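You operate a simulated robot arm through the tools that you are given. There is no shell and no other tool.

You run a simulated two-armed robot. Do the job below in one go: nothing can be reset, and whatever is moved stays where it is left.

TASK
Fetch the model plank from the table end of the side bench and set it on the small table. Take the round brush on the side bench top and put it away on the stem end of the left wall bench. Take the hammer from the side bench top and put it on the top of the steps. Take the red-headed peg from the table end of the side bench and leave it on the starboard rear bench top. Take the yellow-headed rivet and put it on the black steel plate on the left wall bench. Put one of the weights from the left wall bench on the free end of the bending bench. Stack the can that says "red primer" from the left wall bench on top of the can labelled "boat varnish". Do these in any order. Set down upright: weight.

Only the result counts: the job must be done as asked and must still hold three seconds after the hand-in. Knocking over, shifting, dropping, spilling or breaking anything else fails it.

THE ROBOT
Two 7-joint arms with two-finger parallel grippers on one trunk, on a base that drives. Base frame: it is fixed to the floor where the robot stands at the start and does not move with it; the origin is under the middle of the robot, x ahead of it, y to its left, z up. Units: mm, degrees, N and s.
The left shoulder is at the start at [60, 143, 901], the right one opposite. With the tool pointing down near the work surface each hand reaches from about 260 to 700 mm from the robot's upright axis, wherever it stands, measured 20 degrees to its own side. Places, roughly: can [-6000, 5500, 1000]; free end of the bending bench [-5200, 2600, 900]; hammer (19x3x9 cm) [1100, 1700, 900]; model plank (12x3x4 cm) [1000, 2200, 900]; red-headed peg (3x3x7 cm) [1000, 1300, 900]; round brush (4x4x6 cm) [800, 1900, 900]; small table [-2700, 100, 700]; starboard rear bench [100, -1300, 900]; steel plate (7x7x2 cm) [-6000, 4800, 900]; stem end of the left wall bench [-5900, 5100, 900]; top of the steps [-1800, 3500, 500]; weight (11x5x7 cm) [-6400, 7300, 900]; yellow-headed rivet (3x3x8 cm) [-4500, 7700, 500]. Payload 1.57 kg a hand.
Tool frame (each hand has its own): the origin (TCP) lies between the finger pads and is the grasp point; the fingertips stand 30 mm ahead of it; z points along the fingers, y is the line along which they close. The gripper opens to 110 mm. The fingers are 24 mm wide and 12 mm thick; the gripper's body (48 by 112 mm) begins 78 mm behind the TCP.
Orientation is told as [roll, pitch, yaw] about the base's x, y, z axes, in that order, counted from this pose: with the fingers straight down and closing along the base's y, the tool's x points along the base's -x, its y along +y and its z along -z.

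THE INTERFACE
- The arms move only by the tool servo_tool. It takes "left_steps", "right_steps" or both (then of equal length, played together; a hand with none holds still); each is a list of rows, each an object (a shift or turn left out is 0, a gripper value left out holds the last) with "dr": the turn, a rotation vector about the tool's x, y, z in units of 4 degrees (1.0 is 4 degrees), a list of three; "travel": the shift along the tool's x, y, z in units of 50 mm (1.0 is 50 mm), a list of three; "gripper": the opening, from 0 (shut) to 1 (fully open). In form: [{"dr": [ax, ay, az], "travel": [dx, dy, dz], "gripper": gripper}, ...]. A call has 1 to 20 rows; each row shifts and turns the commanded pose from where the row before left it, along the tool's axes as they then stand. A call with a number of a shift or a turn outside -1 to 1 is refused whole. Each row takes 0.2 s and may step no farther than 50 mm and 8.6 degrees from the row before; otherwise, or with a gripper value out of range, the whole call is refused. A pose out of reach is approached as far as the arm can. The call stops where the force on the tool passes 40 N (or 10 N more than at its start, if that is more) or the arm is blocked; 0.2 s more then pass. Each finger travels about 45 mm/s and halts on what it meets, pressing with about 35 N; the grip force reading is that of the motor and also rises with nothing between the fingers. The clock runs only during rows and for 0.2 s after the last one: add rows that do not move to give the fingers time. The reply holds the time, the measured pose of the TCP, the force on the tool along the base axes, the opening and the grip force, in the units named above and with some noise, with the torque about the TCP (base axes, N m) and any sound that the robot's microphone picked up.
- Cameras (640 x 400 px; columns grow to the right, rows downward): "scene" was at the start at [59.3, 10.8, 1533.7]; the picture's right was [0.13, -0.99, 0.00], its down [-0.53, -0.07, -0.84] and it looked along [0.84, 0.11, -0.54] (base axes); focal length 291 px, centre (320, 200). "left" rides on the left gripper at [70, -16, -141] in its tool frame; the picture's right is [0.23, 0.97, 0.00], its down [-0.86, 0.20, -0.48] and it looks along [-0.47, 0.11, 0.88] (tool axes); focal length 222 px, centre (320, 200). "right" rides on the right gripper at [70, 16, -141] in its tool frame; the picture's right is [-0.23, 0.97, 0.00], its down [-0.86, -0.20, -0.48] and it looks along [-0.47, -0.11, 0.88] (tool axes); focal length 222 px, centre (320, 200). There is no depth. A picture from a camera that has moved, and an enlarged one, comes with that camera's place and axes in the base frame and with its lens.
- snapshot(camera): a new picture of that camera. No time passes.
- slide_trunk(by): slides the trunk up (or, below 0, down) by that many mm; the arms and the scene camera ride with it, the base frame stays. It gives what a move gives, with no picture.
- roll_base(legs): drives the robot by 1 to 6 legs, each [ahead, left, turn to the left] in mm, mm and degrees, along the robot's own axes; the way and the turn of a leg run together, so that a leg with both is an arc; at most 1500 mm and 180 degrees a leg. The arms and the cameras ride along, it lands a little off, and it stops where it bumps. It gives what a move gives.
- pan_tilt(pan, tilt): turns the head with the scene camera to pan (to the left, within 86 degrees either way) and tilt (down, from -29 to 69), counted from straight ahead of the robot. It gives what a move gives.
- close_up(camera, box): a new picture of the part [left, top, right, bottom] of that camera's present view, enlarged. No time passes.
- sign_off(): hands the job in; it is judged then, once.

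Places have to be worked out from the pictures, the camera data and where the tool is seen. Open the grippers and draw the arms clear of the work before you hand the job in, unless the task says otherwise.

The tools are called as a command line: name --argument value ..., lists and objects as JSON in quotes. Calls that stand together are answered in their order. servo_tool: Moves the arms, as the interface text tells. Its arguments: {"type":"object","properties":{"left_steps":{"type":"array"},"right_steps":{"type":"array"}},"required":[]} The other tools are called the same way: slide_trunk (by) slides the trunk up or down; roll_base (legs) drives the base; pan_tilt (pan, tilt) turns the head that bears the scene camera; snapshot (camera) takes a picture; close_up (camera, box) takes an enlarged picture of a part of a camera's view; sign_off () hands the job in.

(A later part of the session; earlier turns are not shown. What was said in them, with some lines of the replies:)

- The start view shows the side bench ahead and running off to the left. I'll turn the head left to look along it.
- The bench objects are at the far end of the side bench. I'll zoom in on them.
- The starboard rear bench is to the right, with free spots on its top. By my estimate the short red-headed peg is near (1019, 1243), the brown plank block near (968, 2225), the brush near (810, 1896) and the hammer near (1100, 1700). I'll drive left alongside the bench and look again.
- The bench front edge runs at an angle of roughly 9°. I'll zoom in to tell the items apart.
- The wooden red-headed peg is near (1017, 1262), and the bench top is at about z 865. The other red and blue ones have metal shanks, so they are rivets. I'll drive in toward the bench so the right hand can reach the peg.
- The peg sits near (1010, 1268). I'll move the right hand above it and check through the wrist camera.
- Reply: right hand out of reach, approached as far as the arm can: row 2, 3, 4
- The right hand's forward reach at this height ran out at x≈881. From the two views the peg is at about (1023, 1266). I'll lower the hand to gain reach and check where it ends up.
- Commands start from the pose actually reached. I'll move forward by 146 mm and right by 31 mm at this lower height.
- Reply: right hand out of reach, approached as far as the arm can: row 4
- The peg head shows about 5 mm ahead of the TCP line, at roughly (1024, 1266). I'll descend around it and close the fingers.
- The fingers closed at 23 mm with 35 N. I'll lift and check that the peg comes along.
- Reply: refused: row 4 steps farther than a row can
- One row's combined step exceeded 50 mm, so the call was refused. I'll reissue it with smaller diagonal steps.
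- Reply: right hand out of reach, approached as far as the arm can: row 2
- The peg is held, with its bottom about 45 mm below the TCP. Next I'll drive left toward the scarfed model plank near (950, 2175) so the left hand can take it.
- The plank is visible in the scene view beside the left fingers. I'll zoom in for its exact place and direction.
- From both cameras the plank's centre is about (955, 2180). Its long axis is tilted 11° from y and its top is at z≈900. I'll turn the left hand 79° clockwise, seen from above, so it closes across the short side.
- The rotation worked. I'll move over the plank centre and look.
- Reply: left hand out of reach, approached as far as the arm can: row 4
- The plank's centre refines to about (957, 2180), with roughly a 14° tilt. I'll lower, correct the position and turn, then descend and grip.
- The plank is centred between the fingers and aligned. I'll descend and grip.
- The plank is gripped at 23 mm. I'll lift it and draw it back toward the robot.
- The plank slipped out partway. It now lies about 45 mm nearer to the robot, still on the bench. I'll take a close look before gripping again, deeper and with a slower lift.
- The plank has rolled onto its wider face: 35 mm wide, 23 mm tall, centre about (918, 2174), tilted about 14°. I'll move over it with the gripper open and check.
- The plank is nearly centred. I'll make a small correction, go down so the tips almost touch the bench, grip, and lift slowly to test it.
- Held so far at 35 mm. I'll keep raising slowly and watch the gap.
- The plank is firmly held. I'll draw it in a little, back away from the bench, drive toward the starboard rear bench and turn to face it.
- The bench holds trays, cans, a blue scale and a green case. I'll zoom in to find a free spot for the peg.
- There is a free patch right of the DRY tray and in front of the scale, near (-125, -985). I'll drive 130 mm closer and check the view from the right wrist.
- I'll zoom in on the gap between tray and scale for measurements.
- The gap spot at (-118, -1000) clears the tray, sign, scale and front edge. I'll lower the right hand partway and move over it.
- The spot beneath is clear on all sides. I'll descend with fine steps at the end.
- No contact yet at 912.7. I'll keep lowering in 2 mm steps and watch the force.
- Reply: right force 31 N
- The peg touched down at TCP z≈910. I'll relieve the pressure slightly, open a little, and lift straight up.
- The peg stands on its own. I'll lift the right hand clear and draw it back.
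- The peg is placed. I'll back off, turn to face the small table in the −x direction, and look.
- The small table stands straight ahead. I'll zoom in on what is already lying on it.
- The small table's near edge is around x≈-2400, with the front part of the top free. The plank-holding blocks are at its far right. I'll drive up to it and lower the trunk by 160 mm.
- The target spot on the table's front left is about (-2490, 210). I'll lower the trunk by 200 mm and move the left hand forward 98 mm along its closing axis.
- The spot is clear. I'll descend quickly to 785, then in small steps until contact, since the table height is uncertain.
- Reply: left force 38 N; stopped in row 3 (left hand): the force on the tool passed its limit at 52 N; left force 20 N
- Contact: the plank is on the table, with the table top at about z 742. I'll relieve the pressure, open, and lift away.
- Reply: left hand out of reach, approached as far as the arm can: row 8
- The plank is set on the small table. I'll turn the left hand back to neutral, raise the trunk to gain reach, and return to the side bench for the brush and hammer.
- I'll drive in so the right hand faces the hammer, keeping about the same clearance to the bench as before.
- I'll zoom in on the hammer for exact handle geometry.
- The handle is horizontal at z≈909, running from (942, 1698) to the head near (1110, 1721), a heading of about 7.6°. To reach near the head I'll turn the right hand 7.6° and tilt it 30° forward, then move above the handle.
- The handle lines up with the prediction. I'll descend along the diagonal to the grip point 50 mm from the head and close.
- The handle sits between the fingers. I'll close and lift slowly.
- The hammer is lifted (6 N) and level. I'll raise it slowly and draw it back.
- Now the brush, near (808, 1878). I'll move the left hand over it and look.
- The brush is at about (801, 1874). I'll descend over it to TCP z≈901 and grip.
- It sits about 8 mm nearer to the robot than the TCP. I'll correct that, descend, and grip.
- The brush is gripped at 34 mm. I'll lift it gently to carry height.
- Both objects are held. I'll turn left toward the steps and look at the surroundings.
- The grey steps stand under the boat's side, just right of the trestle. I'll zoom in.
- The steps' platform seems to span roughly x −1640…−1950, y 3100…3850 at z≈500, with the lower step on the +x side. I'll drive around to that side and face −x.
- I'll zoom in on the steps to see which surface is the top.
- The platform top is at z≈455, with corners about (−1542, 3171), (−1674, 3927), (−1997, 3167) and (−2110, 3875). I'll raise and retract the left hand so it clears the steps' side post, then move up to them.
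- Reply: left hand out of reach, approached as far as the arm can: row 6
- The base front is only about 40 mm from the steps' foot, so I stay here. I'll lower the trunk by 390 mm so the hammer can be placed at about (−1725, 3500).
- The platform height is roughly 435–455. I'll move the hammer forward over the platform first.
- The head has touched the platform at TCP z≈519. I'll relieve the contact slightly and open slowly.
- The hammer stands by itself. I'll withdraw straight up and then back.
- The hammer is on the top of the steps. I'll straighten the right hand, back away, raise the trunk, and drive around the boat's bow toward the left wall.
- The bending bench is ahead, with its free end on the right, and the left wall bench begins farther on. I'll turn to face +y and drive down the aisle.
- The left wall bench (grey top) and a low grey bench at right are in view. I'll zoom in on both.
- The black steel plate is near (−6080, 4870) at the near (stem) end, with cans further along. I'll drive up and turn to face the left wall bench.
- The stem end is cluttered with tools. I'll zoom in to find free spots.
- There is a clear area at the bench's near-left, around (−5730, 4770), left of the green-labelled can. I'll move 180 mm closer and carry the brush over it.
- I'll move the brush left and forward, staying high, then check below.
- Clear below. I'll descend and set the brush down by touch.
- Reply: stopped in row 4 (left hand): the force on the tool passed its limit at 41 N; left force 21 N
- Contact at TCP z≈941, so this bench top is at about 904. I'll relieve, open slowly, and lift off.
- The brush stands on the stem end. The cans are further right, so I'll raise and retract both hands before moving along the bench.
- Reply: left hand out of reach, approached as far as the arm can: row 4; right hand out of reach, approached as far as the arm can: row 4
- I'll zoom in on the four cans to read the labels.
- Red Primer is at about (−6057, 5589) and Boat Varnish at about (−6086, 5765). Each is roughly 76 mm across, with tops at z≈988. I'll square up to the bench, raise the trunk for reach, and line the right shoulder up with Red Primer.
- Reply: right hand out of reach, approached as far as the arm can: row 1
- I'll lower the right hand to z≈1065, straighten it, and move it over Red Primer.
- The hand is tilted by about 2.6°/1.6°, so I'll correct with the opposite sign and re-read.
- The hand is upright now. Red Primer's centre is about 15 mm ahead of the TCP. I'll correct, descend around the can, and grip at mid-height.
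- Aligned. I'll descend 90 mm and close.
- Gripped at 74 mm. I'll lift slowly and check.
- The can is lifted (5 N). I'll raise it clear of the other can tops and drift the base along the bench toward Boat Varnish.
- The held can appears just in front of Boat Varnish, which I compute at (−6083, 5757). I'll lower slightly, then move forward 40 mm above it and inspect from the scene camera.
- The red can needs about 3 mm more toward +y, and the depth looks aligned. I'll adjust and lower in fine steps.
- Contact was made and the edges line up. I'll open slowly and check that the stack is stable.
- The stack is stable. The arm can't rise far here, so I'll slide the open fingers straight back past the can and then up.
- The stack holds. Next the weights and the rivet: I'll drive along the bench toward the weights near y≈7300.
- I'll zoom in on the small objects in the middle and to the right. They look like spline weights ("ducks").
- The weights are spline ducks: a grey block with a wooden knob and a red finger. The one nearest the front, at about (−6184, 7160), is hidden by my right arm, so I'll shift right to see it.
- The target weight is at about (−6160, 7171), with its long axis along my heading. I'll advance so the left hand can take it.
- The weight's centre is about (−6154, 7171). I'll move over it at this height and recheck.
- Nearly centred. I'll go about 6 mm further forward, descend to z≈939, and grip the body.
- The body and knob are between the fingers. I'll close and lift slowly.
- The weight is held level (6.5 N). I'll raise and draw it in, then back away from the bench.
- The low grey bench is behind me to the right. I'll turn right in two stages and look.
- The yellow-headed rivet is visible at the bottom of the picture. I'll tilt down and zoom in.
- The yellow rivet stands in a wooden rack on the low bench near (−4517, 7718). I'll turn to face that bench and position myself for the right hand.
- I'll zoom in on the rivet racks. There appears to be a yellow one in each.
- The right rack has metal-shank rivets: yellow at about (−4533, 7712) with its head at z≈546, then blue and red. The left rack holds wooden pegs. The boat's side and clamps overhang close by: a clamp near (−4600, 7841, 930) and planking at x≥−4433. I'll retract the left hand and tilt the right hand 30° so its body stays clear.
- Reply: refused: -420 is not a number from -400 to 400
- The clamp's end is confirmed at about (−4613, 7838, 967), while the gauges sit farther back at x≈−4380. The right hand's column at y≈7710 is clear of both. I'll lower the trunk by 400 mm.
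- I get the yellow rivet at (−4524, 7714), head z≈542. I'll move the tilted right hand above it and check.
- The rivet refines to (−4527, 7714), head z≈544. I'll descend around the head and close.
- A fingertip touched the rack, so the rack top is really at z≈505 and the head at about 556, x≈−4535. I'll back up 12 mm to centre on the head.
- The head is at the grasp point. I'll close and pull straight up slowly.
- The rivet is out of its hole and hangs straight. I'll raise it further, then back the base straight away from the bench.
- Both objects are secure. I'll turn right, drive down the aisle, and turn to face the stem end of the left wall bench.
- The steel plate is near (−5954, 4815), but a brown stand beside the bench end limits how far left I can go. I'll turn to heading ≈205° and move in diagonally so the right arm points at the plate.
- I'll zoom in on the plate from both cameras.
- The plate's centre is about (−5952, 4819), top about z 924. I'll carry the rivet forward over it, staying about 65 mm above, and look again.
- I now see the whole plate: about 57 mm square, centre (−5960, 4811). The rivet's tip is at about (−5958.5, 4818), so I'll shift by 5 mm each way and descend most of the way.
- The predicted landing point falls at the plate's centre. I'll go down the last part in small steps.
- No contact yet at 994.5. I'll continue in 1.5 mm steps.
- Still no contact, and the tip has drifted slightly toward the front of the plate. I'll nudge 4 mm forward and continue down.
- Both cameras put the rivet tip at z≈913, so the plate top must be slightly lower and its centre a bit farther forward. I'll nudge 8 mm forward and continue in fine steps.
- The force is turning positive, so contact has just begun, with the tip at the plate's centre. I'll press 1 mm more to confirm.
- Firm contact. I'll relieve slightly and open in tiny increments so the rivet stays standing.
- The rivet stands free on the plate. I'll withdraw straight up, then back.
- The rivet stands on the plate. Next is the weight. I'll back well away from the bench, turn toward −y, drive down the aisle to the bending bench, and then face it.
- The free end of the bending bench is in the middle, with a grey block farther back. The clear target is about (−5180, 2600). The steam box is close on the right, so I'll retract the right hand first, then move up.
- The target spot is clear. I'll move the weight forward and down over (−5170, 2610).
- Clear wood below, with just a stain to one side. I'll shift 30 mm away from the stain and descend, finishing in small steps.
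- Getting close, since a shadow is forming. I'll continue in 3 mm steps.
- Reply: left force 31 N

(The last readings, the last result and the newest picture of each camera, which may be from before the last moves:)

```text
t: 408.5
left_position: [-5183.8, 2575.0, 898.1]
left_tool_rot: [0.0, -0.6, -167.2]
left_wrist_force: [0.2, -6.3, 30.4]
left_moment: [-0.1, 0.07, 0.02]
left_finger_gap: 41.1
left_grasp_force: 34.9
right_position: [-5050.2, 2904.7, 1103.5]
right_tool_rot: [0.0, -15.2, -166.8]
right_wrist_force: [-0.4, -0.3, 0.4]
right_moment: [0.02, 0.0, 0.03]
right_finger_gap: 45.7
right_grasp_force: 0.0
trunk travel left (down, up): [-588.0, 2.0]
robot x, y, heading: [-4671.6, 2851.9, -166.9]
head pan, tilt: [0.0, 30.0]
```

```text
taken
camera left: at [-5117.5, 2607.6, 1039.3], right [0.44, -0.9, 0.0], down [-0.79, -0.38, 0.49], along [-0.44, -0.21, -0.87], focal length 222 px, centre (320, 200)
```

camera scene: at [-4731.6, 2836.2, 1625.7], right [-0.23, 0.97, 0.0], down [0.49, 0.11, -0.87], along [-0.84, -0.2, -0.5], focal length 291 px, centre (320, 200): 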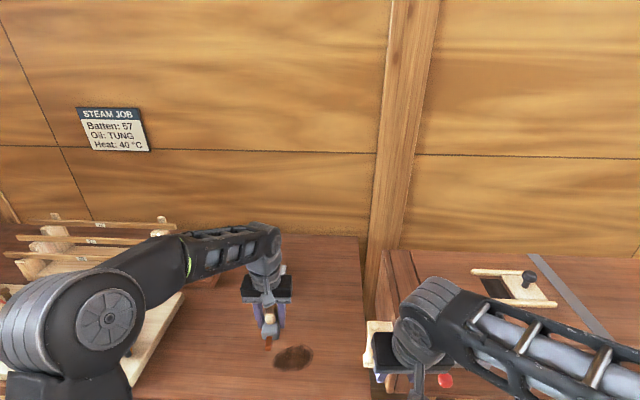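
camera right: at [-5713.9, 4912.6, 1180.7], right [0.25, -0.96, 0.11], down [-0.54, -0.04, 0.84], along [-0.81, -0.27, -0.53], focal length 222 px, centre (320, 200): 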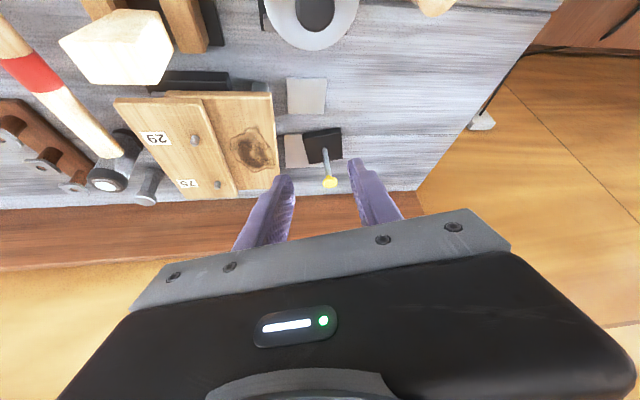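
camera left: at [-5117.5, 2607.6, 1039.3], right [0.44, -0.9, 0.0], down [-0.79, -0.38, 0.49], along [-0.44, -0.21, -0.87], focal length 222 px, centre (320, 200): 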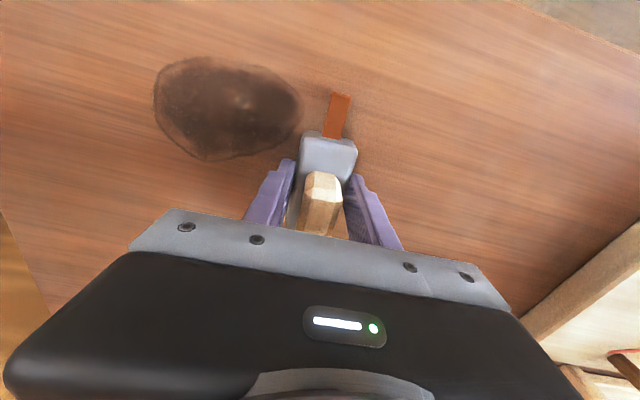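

The weight is firmly on the bench. I'll relieve, open slowly and lift away.

servo_tool --left_steps '[{"travel": [0, 0, -0.05]}, {}, {"gripper": 0.4}, {"gripper": 0.44}, {"gripper": 0.5}, {"gripper": 0.6}, {"gripper": 0.75}, {}, {"travel": [0, 0, -0.4]}, {"travel": [0, 0, -0.6]}, {"travel": [0, 0, -0.8]}, {"travel": [0.5, 0, -0.6]}, {"travel": [0.8, 0, -0.3]}, {"travel": [0.8, 0, 0]}, {}]'

snapshot --camera "left"

snapshot --camera "scene"

```text
t: 411.7
left_position: [-5081.5, 2597.5, 1034.8]
left_tool_rot: [0.0, -0.1, -167.3]
left_wrist_force: [0.0, 0.6, -0.9]
left_moment: [0.01, -0.03, 0.01]
left_finger_gap: 82.6
left_grasp_force: 0.1
right_position: [-5053.0, 2904.0, 1102.0]
right_tool_rot: [-0.1, -15.0, -166.7]
right_wrist_force: [0.1, -0.4, 0.1]
right_moment: [-0.01, -0.02, -0.02]
right_finger_gap: 46.4
right_grasp_force: 0.1
trunk travel left (down, up): [-588.0, 2.0]
robot x, y, heading: [-4673.1, 2849.8, -167.1]
head pan, tilt: [0.0, 30.0]
```

```text
taken
camera left: at [-5016.0, 2629.8, 1175.9], right [0.44, -0.9, 0.0], down [-0.79, -0.38, 0.48], along [-0.43, -0.21, -0.88], focal length 222 px, centre (320, 200)
```

left: 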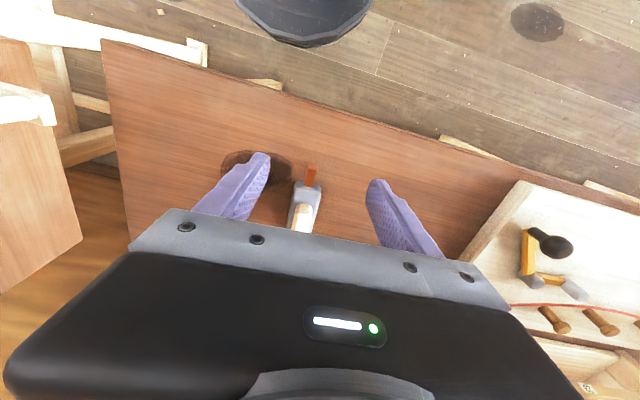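

```text
taken
camera scene: at [-4732.4, 2836.5, 1625.6], right [-0.23, 0.97, 0.0], down [0.49, 0.11, -0.87], along [-0.84, -0.2, -0.5], focal length 291 px, centre (320, 200)
```

scene: 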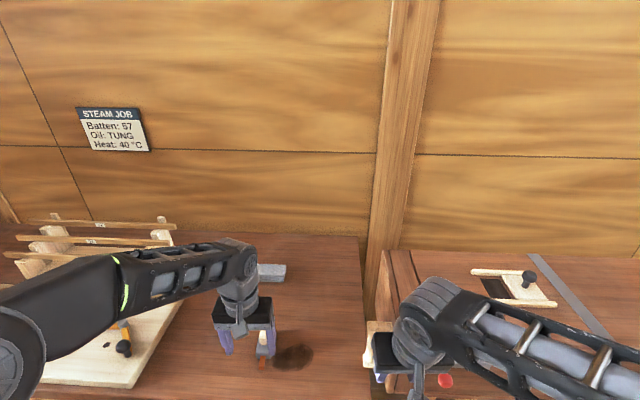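

The weight stands upright. I'll back away and confirm its state.

roll_base --legs '[[-450, 0, 0]]'

close_up --camera "scene" --box '[240, 200, 400, 320]'

pan_tilt --pan -85 --tilt 10

snapshot --camera "scene"

```text
t: 414.4
left_position: [-4639.8, 2700.4, 1035.3]
left_tool_rot: [0.2, -0.1, -167.4]
left_wrist_force: [0.0, -0.3, 1.0]
left_moment: [0.05, 0.02, 0.0]
left_finger_gap: 82.4
left_grasp_force: 0.1
right_position: [-4610.2, 3007.6, 1102.5]
right_tool_rot: [-0.1, -15.1, -166.9]
right_wrist_force: [0.3, 0.7, 0.6]
right_moment: [0.02, 0.03, 0.0]
right_finger_gap: 46.3
right_grasp_force: 0.0
trunk travel left (down, up): [-588.0, 2.0]
robot x, y, heading: [-4231.6, 2956.5, -167.0]
head pan, tilt: [0.0, 30.0]
```

```text
3.33 times, centred on (320, 260) of scene
camera zoom: at [-4290.1, 2939.6, 1625.7], right [-0.23, 0.97, 0.0], down [0.49, 0.11, -0.87], along [-0.84, -0.2, -0.5], focal length 970 px, centre (320, 0)
```

zoom: 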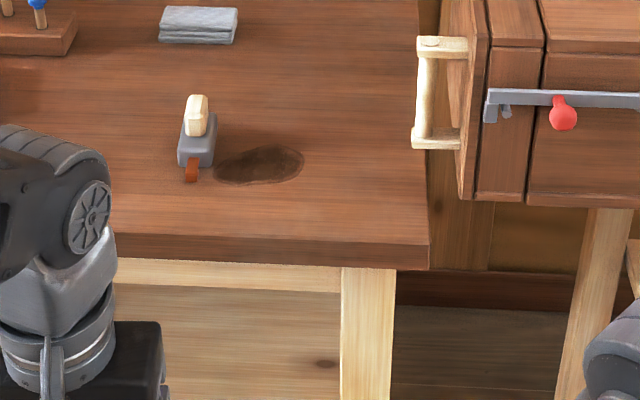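

```text
t: 416.0
left_position: [-4642.0, 2701.5, 1036.1]
left_tool_rot: [0.1, -0.1, -167.2]
left_wrist_force: [-0.6, 0.6, -0.3]
left_moment: [-0.03, -0.02, -0.02]
left_finger_gap: 82.6
left_grasp_force: 0.0
right_position: [-4611.3, 3007.5, 1101.6]
right_tool_rot: [-0.1, -15.0, -166.8]
right_wrist_force: [0.7, -0.4, 0.4]
right_moment: [-0.01, -0.02, -0.02]
right_finger_gap: 46.3
right_grasp_force: 0.0
trunk travel left (down, up): [-588.0, 2.0]
robot x, y, heading: [-4233.2, 2954.9, -166.8]
head pan, tilt: [-85.0, 10.0]
```

```text
taken
camera scene: at [-4232.0, 3048.3, 1658.0], right [0.95, 0.31, 0.0], down [0.05, -0.17, -0.98], along [-0.31, 0.94, -0.17], focal length 291 px, centre (320, 200)
```

scene: 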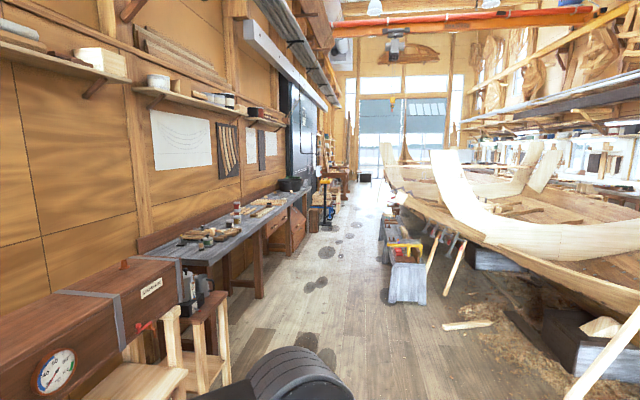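

The weight is fine. I'll zoom in on the left wall bench to check the rivet, brush and can stack.

close_up --camera "scene" --box '[130, 190, 290, 290]'

close_up --camera "scene" --box '[140, 215, 220, 265]'

```text
4.00 times, centred on (210, 240) of scene
camera zoom: at [-4232.0, 3048.3, 1658.0], right [0.95, 0.31, 0.0], down [0.05, -0.17, -0.98], along [-0.31, 0.94, -0.17], focal length 1164 px, centre (760, 40)
```

zoom: 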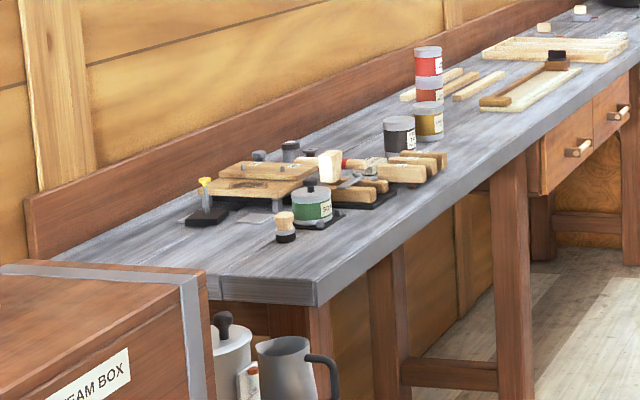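

```text
8.00 times, centred on (180, 240) of scene
camera zoom: at [-4232.0, 3048.3, 1658.0], right [0.95, 0.31, 0.0], down [0.05, -0.17, -0.98], along [-0.31, 0.94, -0.17], focal length 2328 px, centre (1440, -120)
```

zoom: 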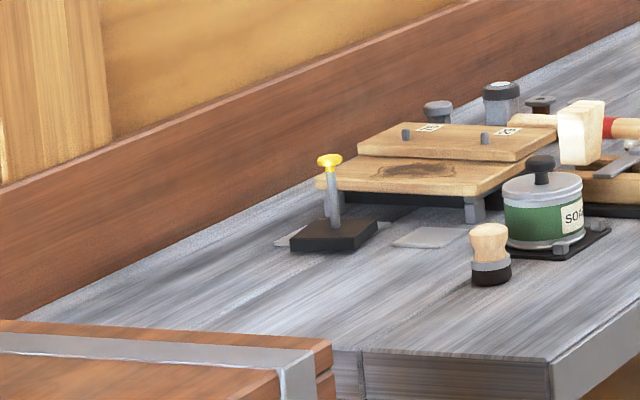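

Rivet, brush and can stack all stand well. As a last check I'll turn and look toward the small table and the steps, opening the right gripper fully.

servo_tool --right_steps '[{"gripper": 1}, {}, {}, {}]' --left_steps '[{"gripper": 1}, {}, {}, {}]'

roll_base --legs '[[0, 700, 0], [0, 0, 120]]'

pan_tilt --pan 60 --tilt 15

snapshot --camera "scene"

pan_tilt --pan 5 --tilt 15

snapshot --camera "scene"

```text
t: 417.0
left_position: [-4641.2, 2702.0, 1035.5]
left_tool_rot: [0.1, -0.2, -167.3]
left_wrist_force: [-0.3, 0.2, -0.4]
left_moment: [0.0, 0.0, 0.02]
left_finger_gap: 109.7
left_grasp_force: 0.0
right_position: [-4609.6, 3006.7, 1102.8]
right_tool_rot: [-0.1, -14.9, -166.7]
right_wrist_force: [-0.1, -0.2, 0.3]
right_moment: [-0.01, 0.0, -0.03]
right_finger_gap: 109.9
right_grasp_force: 0.1
trunk travel left (down, up): [-588.0, 2.0]
robot x, y, heading: [-4235.1, 2954.0, -166.8]
head pan, tilt: [-85.0, 10.0]
```

```text
t: 425.9
left_position: [-3643.8, 2062.7, 1034.6]
left_tool_rot: [0.1, -0.1, -45.9]
left_wrist_force: [-0.1, 0.2, 0.2]
left_moment: [0.0, 0.05, 0.02]
left_finger_gap: 110.0
left_grasp_force: 0.0
right_position: [-3920.2, 1929.1, 1102.0]
right_tool_rot: [-0.2, -15.0, -45.5]
right_wrist_force: [-0.3, -0.2, -0.1]
right_moment: [0.01, 0.02, 0.0]
right_finger_gap: 109.8
right_grasp_force: 0.1
trunk travel left (down, up): [-588.0, 2.0]
robot x, y, heading: [-4069.5, 2281.0, -45.8]
head pan, tilt: [-85.0, 10.0]
```

```text
t: 428.2
left_position: [-3643.3, 2061.8, 1036.1]
left_tool_rot: [0.1, -0.1, -45.8]
left_wrist_force: [-0.1, 0.2, -0.1]
left_moment: [-0.02, 0.0, 0.01]
left_finger_gap: 110.0
left_grasp_force: 0.1
right_position: [-3921.0, 1928.7, 1102.8]
right_tool_rot: [-0.1, -15.0, -45.5]
right_wrist_force: [-0.5, -0.4, 0.7]
right_moment: [-0.01, 0.01, 0.03]
right_finger_gap: 110.0
right_grasp_force: 0.2
trunk travel left (down, up): [-588.0, 2.0]
robot x, y, heading: [-4068.1, 2276.1, -45.6]
head pan, tilt: [60.0, 15.0]
```

```text
taken
camera scene: at [-4001.4, 2323.7, 1649.9], right [0.25, -0.97, 0.0], down [-0.25, -0.06, -0.97], along [0.94, 0.24, -0.26], focal length 291 px, centre (320, 200)
```

scene: 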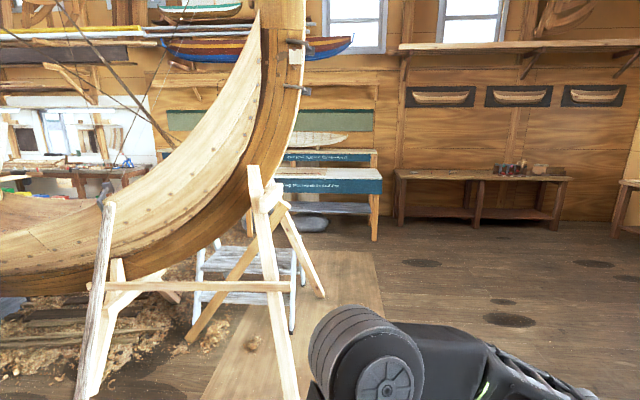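

```text
t: 429.4
left_position: [-3643.6, 2063.3, 1034.9]
left_tool_rot: [0.2, -0.1, -45.8]
left_wrist_force: [0.7, 0.8, 0.1]
left_moment: [-0.01, 0.02, 0.0]
left_finger_gap: 110.2
left_grasp_force: 0.1
right_position: [-3920.2, 1928.3, 1101.8]
right_tool_rot: [-0.1, -15.0, -45.5]
right_wrist_force: [-0.7, 0.4, -0.4]
right_moment: [0.01, -0.01, 0.01]
right_finger_gap: 110.1
right_grasp_force: 0.2
trunk travel left (down, up): [-588.0, 2.0]
robot x, y, heading: [-4069.4, 2282.4, -45.3]
head pan, tilt: [5.0, 15.0]
```

```text
taken
camera scene: at [-4020.8, 2239.7, 1649.9], right [-0.65, -0.76, 0.0], down [-0.2, 0.17, -0.97], along [0.73, -0.63, -0.26], focal length 291 px, centre (320, 200)
```

scene: 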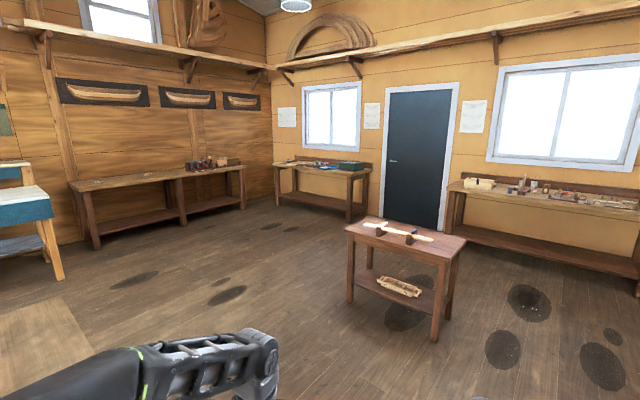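

I'll zoom in on the small table and the starboard bench.

close_up --camera "scene" --box '[330, 200, 480, 290]'

close_up --camera "scene" --box '[265, 145, 385, 215]'

```text
4.27 times, centred on (405, 245) of scene
camera zoom: at [-4020.8, 2239.7, 1649.9], right [-0.65, -0.76, 0.0], down [-0.2, 0.17, -0.97], along [0.73, -0.63, -0.26], focal length 1242 px, centre (-43, 8)
```

zoom: 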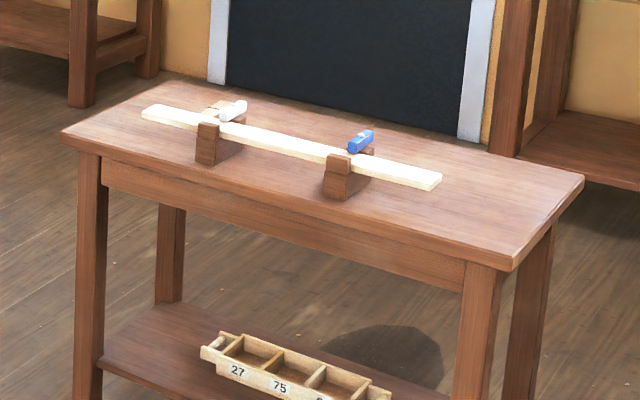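

```text
5.33 times, centred on (325, 180) of scene
camera zoom: at [-4020.8, 2239.7, 1649.9], right [-0.65, -0.76, 0.0], down [-0.2, 0.17, -0.97], along [0.73, -0.63, -0.26], focal length 1552 px, centre (293, 307)
```

zoom: 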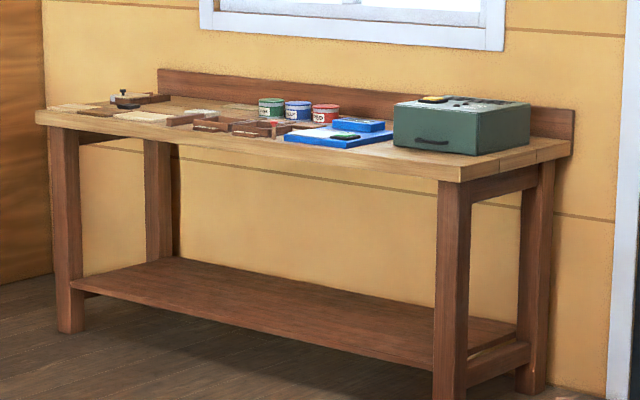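

The plank lies on the small table, partly hidden behind a block, at the predicted pixel. I'll check the peg with a tighter zoom.

close_up --camera "scene" --box '[300, 155, 335, 177]'

close_up --camera "scene" --box '[365, 215, 410, 245]'

pan_tilt --pan 62 --tilt 15

close_up --camera "scene" --box '[170, 220, 320, 330]'

```text
16.00 times, centred on (318, 166) of scene
camera zoom: at [-4020.8, 2239.7, 1649.9], right [-0.65, -0.76, 0.0], down [-0.2, 0.17, -0.97], along [0.73, -0.63, -0.26], focal length 4656 px, centre (360, 744)
```

zoom: 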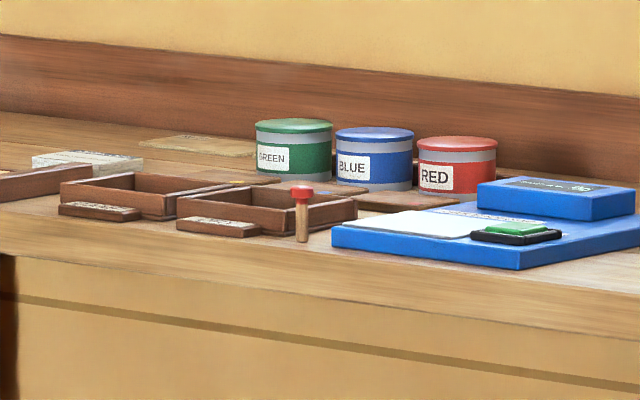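

```text
13.33 times, centred on (388, 230) of scene
camera zoom: at [-4020.8, 2239.7, 1649.9], right [-0.65, -0.76, 0.0], down [-0.2, 0.17, -0.97], along [0.73, -0.63, -0.26], focal length 3880 px, centre (-580, -200)
```

zoom: 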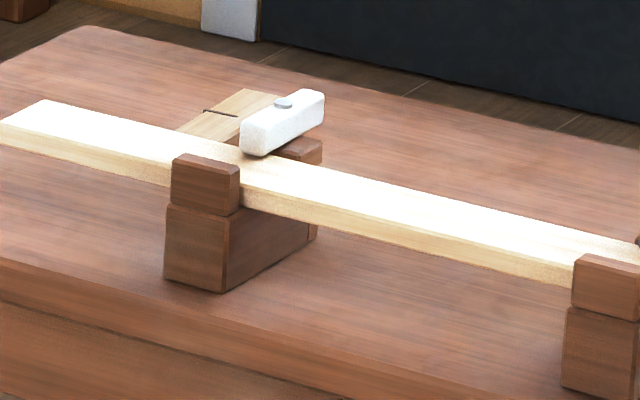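

```text
t: 430.7
left_position: [-3643.2, 2062.0, 1035.5]
left_tool_rot: [0.1, -0.2, -45.8]
left_wrist_force: [-0.9, -0.5, 0.6]
left_moment: [0.02, 0.03, 0.0]
left_finger_gap: 109.8
left_grasp_force: 0.0
right_position: [-3921.0, 1928.8, 1103.9]
right_tool_rot: [0.0, -15.1, -45.6]
right_wrist_force: [-0.5, -0.8, -0.6]
right_moment: [0.02, -0.03, 0.0]
right_finger_gap: 110.0
right_grasp_force: 0.1
trunk travel left (down, up): [-588.0, 2.0]
robot x, y, heading: [-4071.4, 2279.6, -45.8]
head pan, tilt: [62.0, 15.0]
```

```text
3.64 times, centred on (245, 275) of scene
camera zoom: at [-4002.3, 2326.8, 1649.9], right [0.28, -0.96, 0.0], down [-0.25, -0.07, -0.97], along [0.93, 0.27, -0.26], focal length 1058 px, centre (593, -73)
```

zoom: 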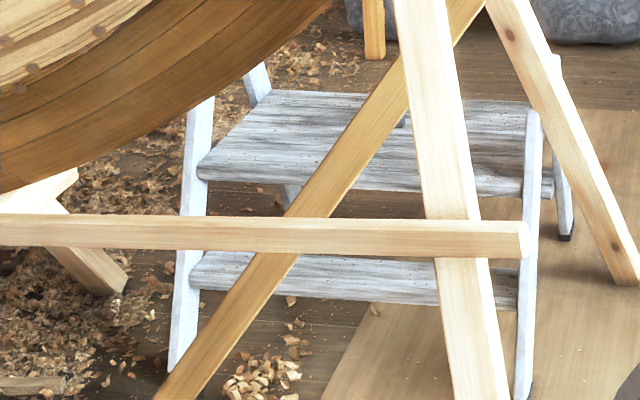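

The peg, plank, rivet, brush, cans and weight are all confirmed in place. The hammer's head shows at its expected spot on the steps behind the trestle leg. Both grippers are open and the arms are clear, so I'm handing in the job.

sign_off

```text
The job is handed in.
```

I did all seven tasks and handed the job in. I checked each object by camera before the hand-in.

| Object | Where it is now |
|---|---|
| Model plank | Lying on the small table, near its front |
| Round brush | Standing on the stem end of the left wall bench, left of the soap can |
| Hammer | Standing on its head on the top of the steps |
| Red-headed peg | Standing on the starboard rear bench top, between the DRY tray and the blue scale |
| Yellow-headed rivet | Standing upright in the middle of the black steel plate |
| Weight | Upright on the free end of the bending bench |
| Red Primer can | Stacked on the Boat Varnish can |

- **Plank:** it slipped out of the gripper on the first lift and fell back onto the side bench. It landed on its wider face, and I picked it up again without trouble. The bench objects I could see afterwards had not moved.
- **Rivet:** it came from the rack of metal-shanked rivets on the low bench. The rack beside it held wooden pegs, one of them also yellow-headed, which I left alone. My fingertip touched the rack lightly, at about 17 N, while I was lining up.
- **Hammer:** in my last look it was mostly hidden behind a trestle leg. Only its head was visible, where I had left it.
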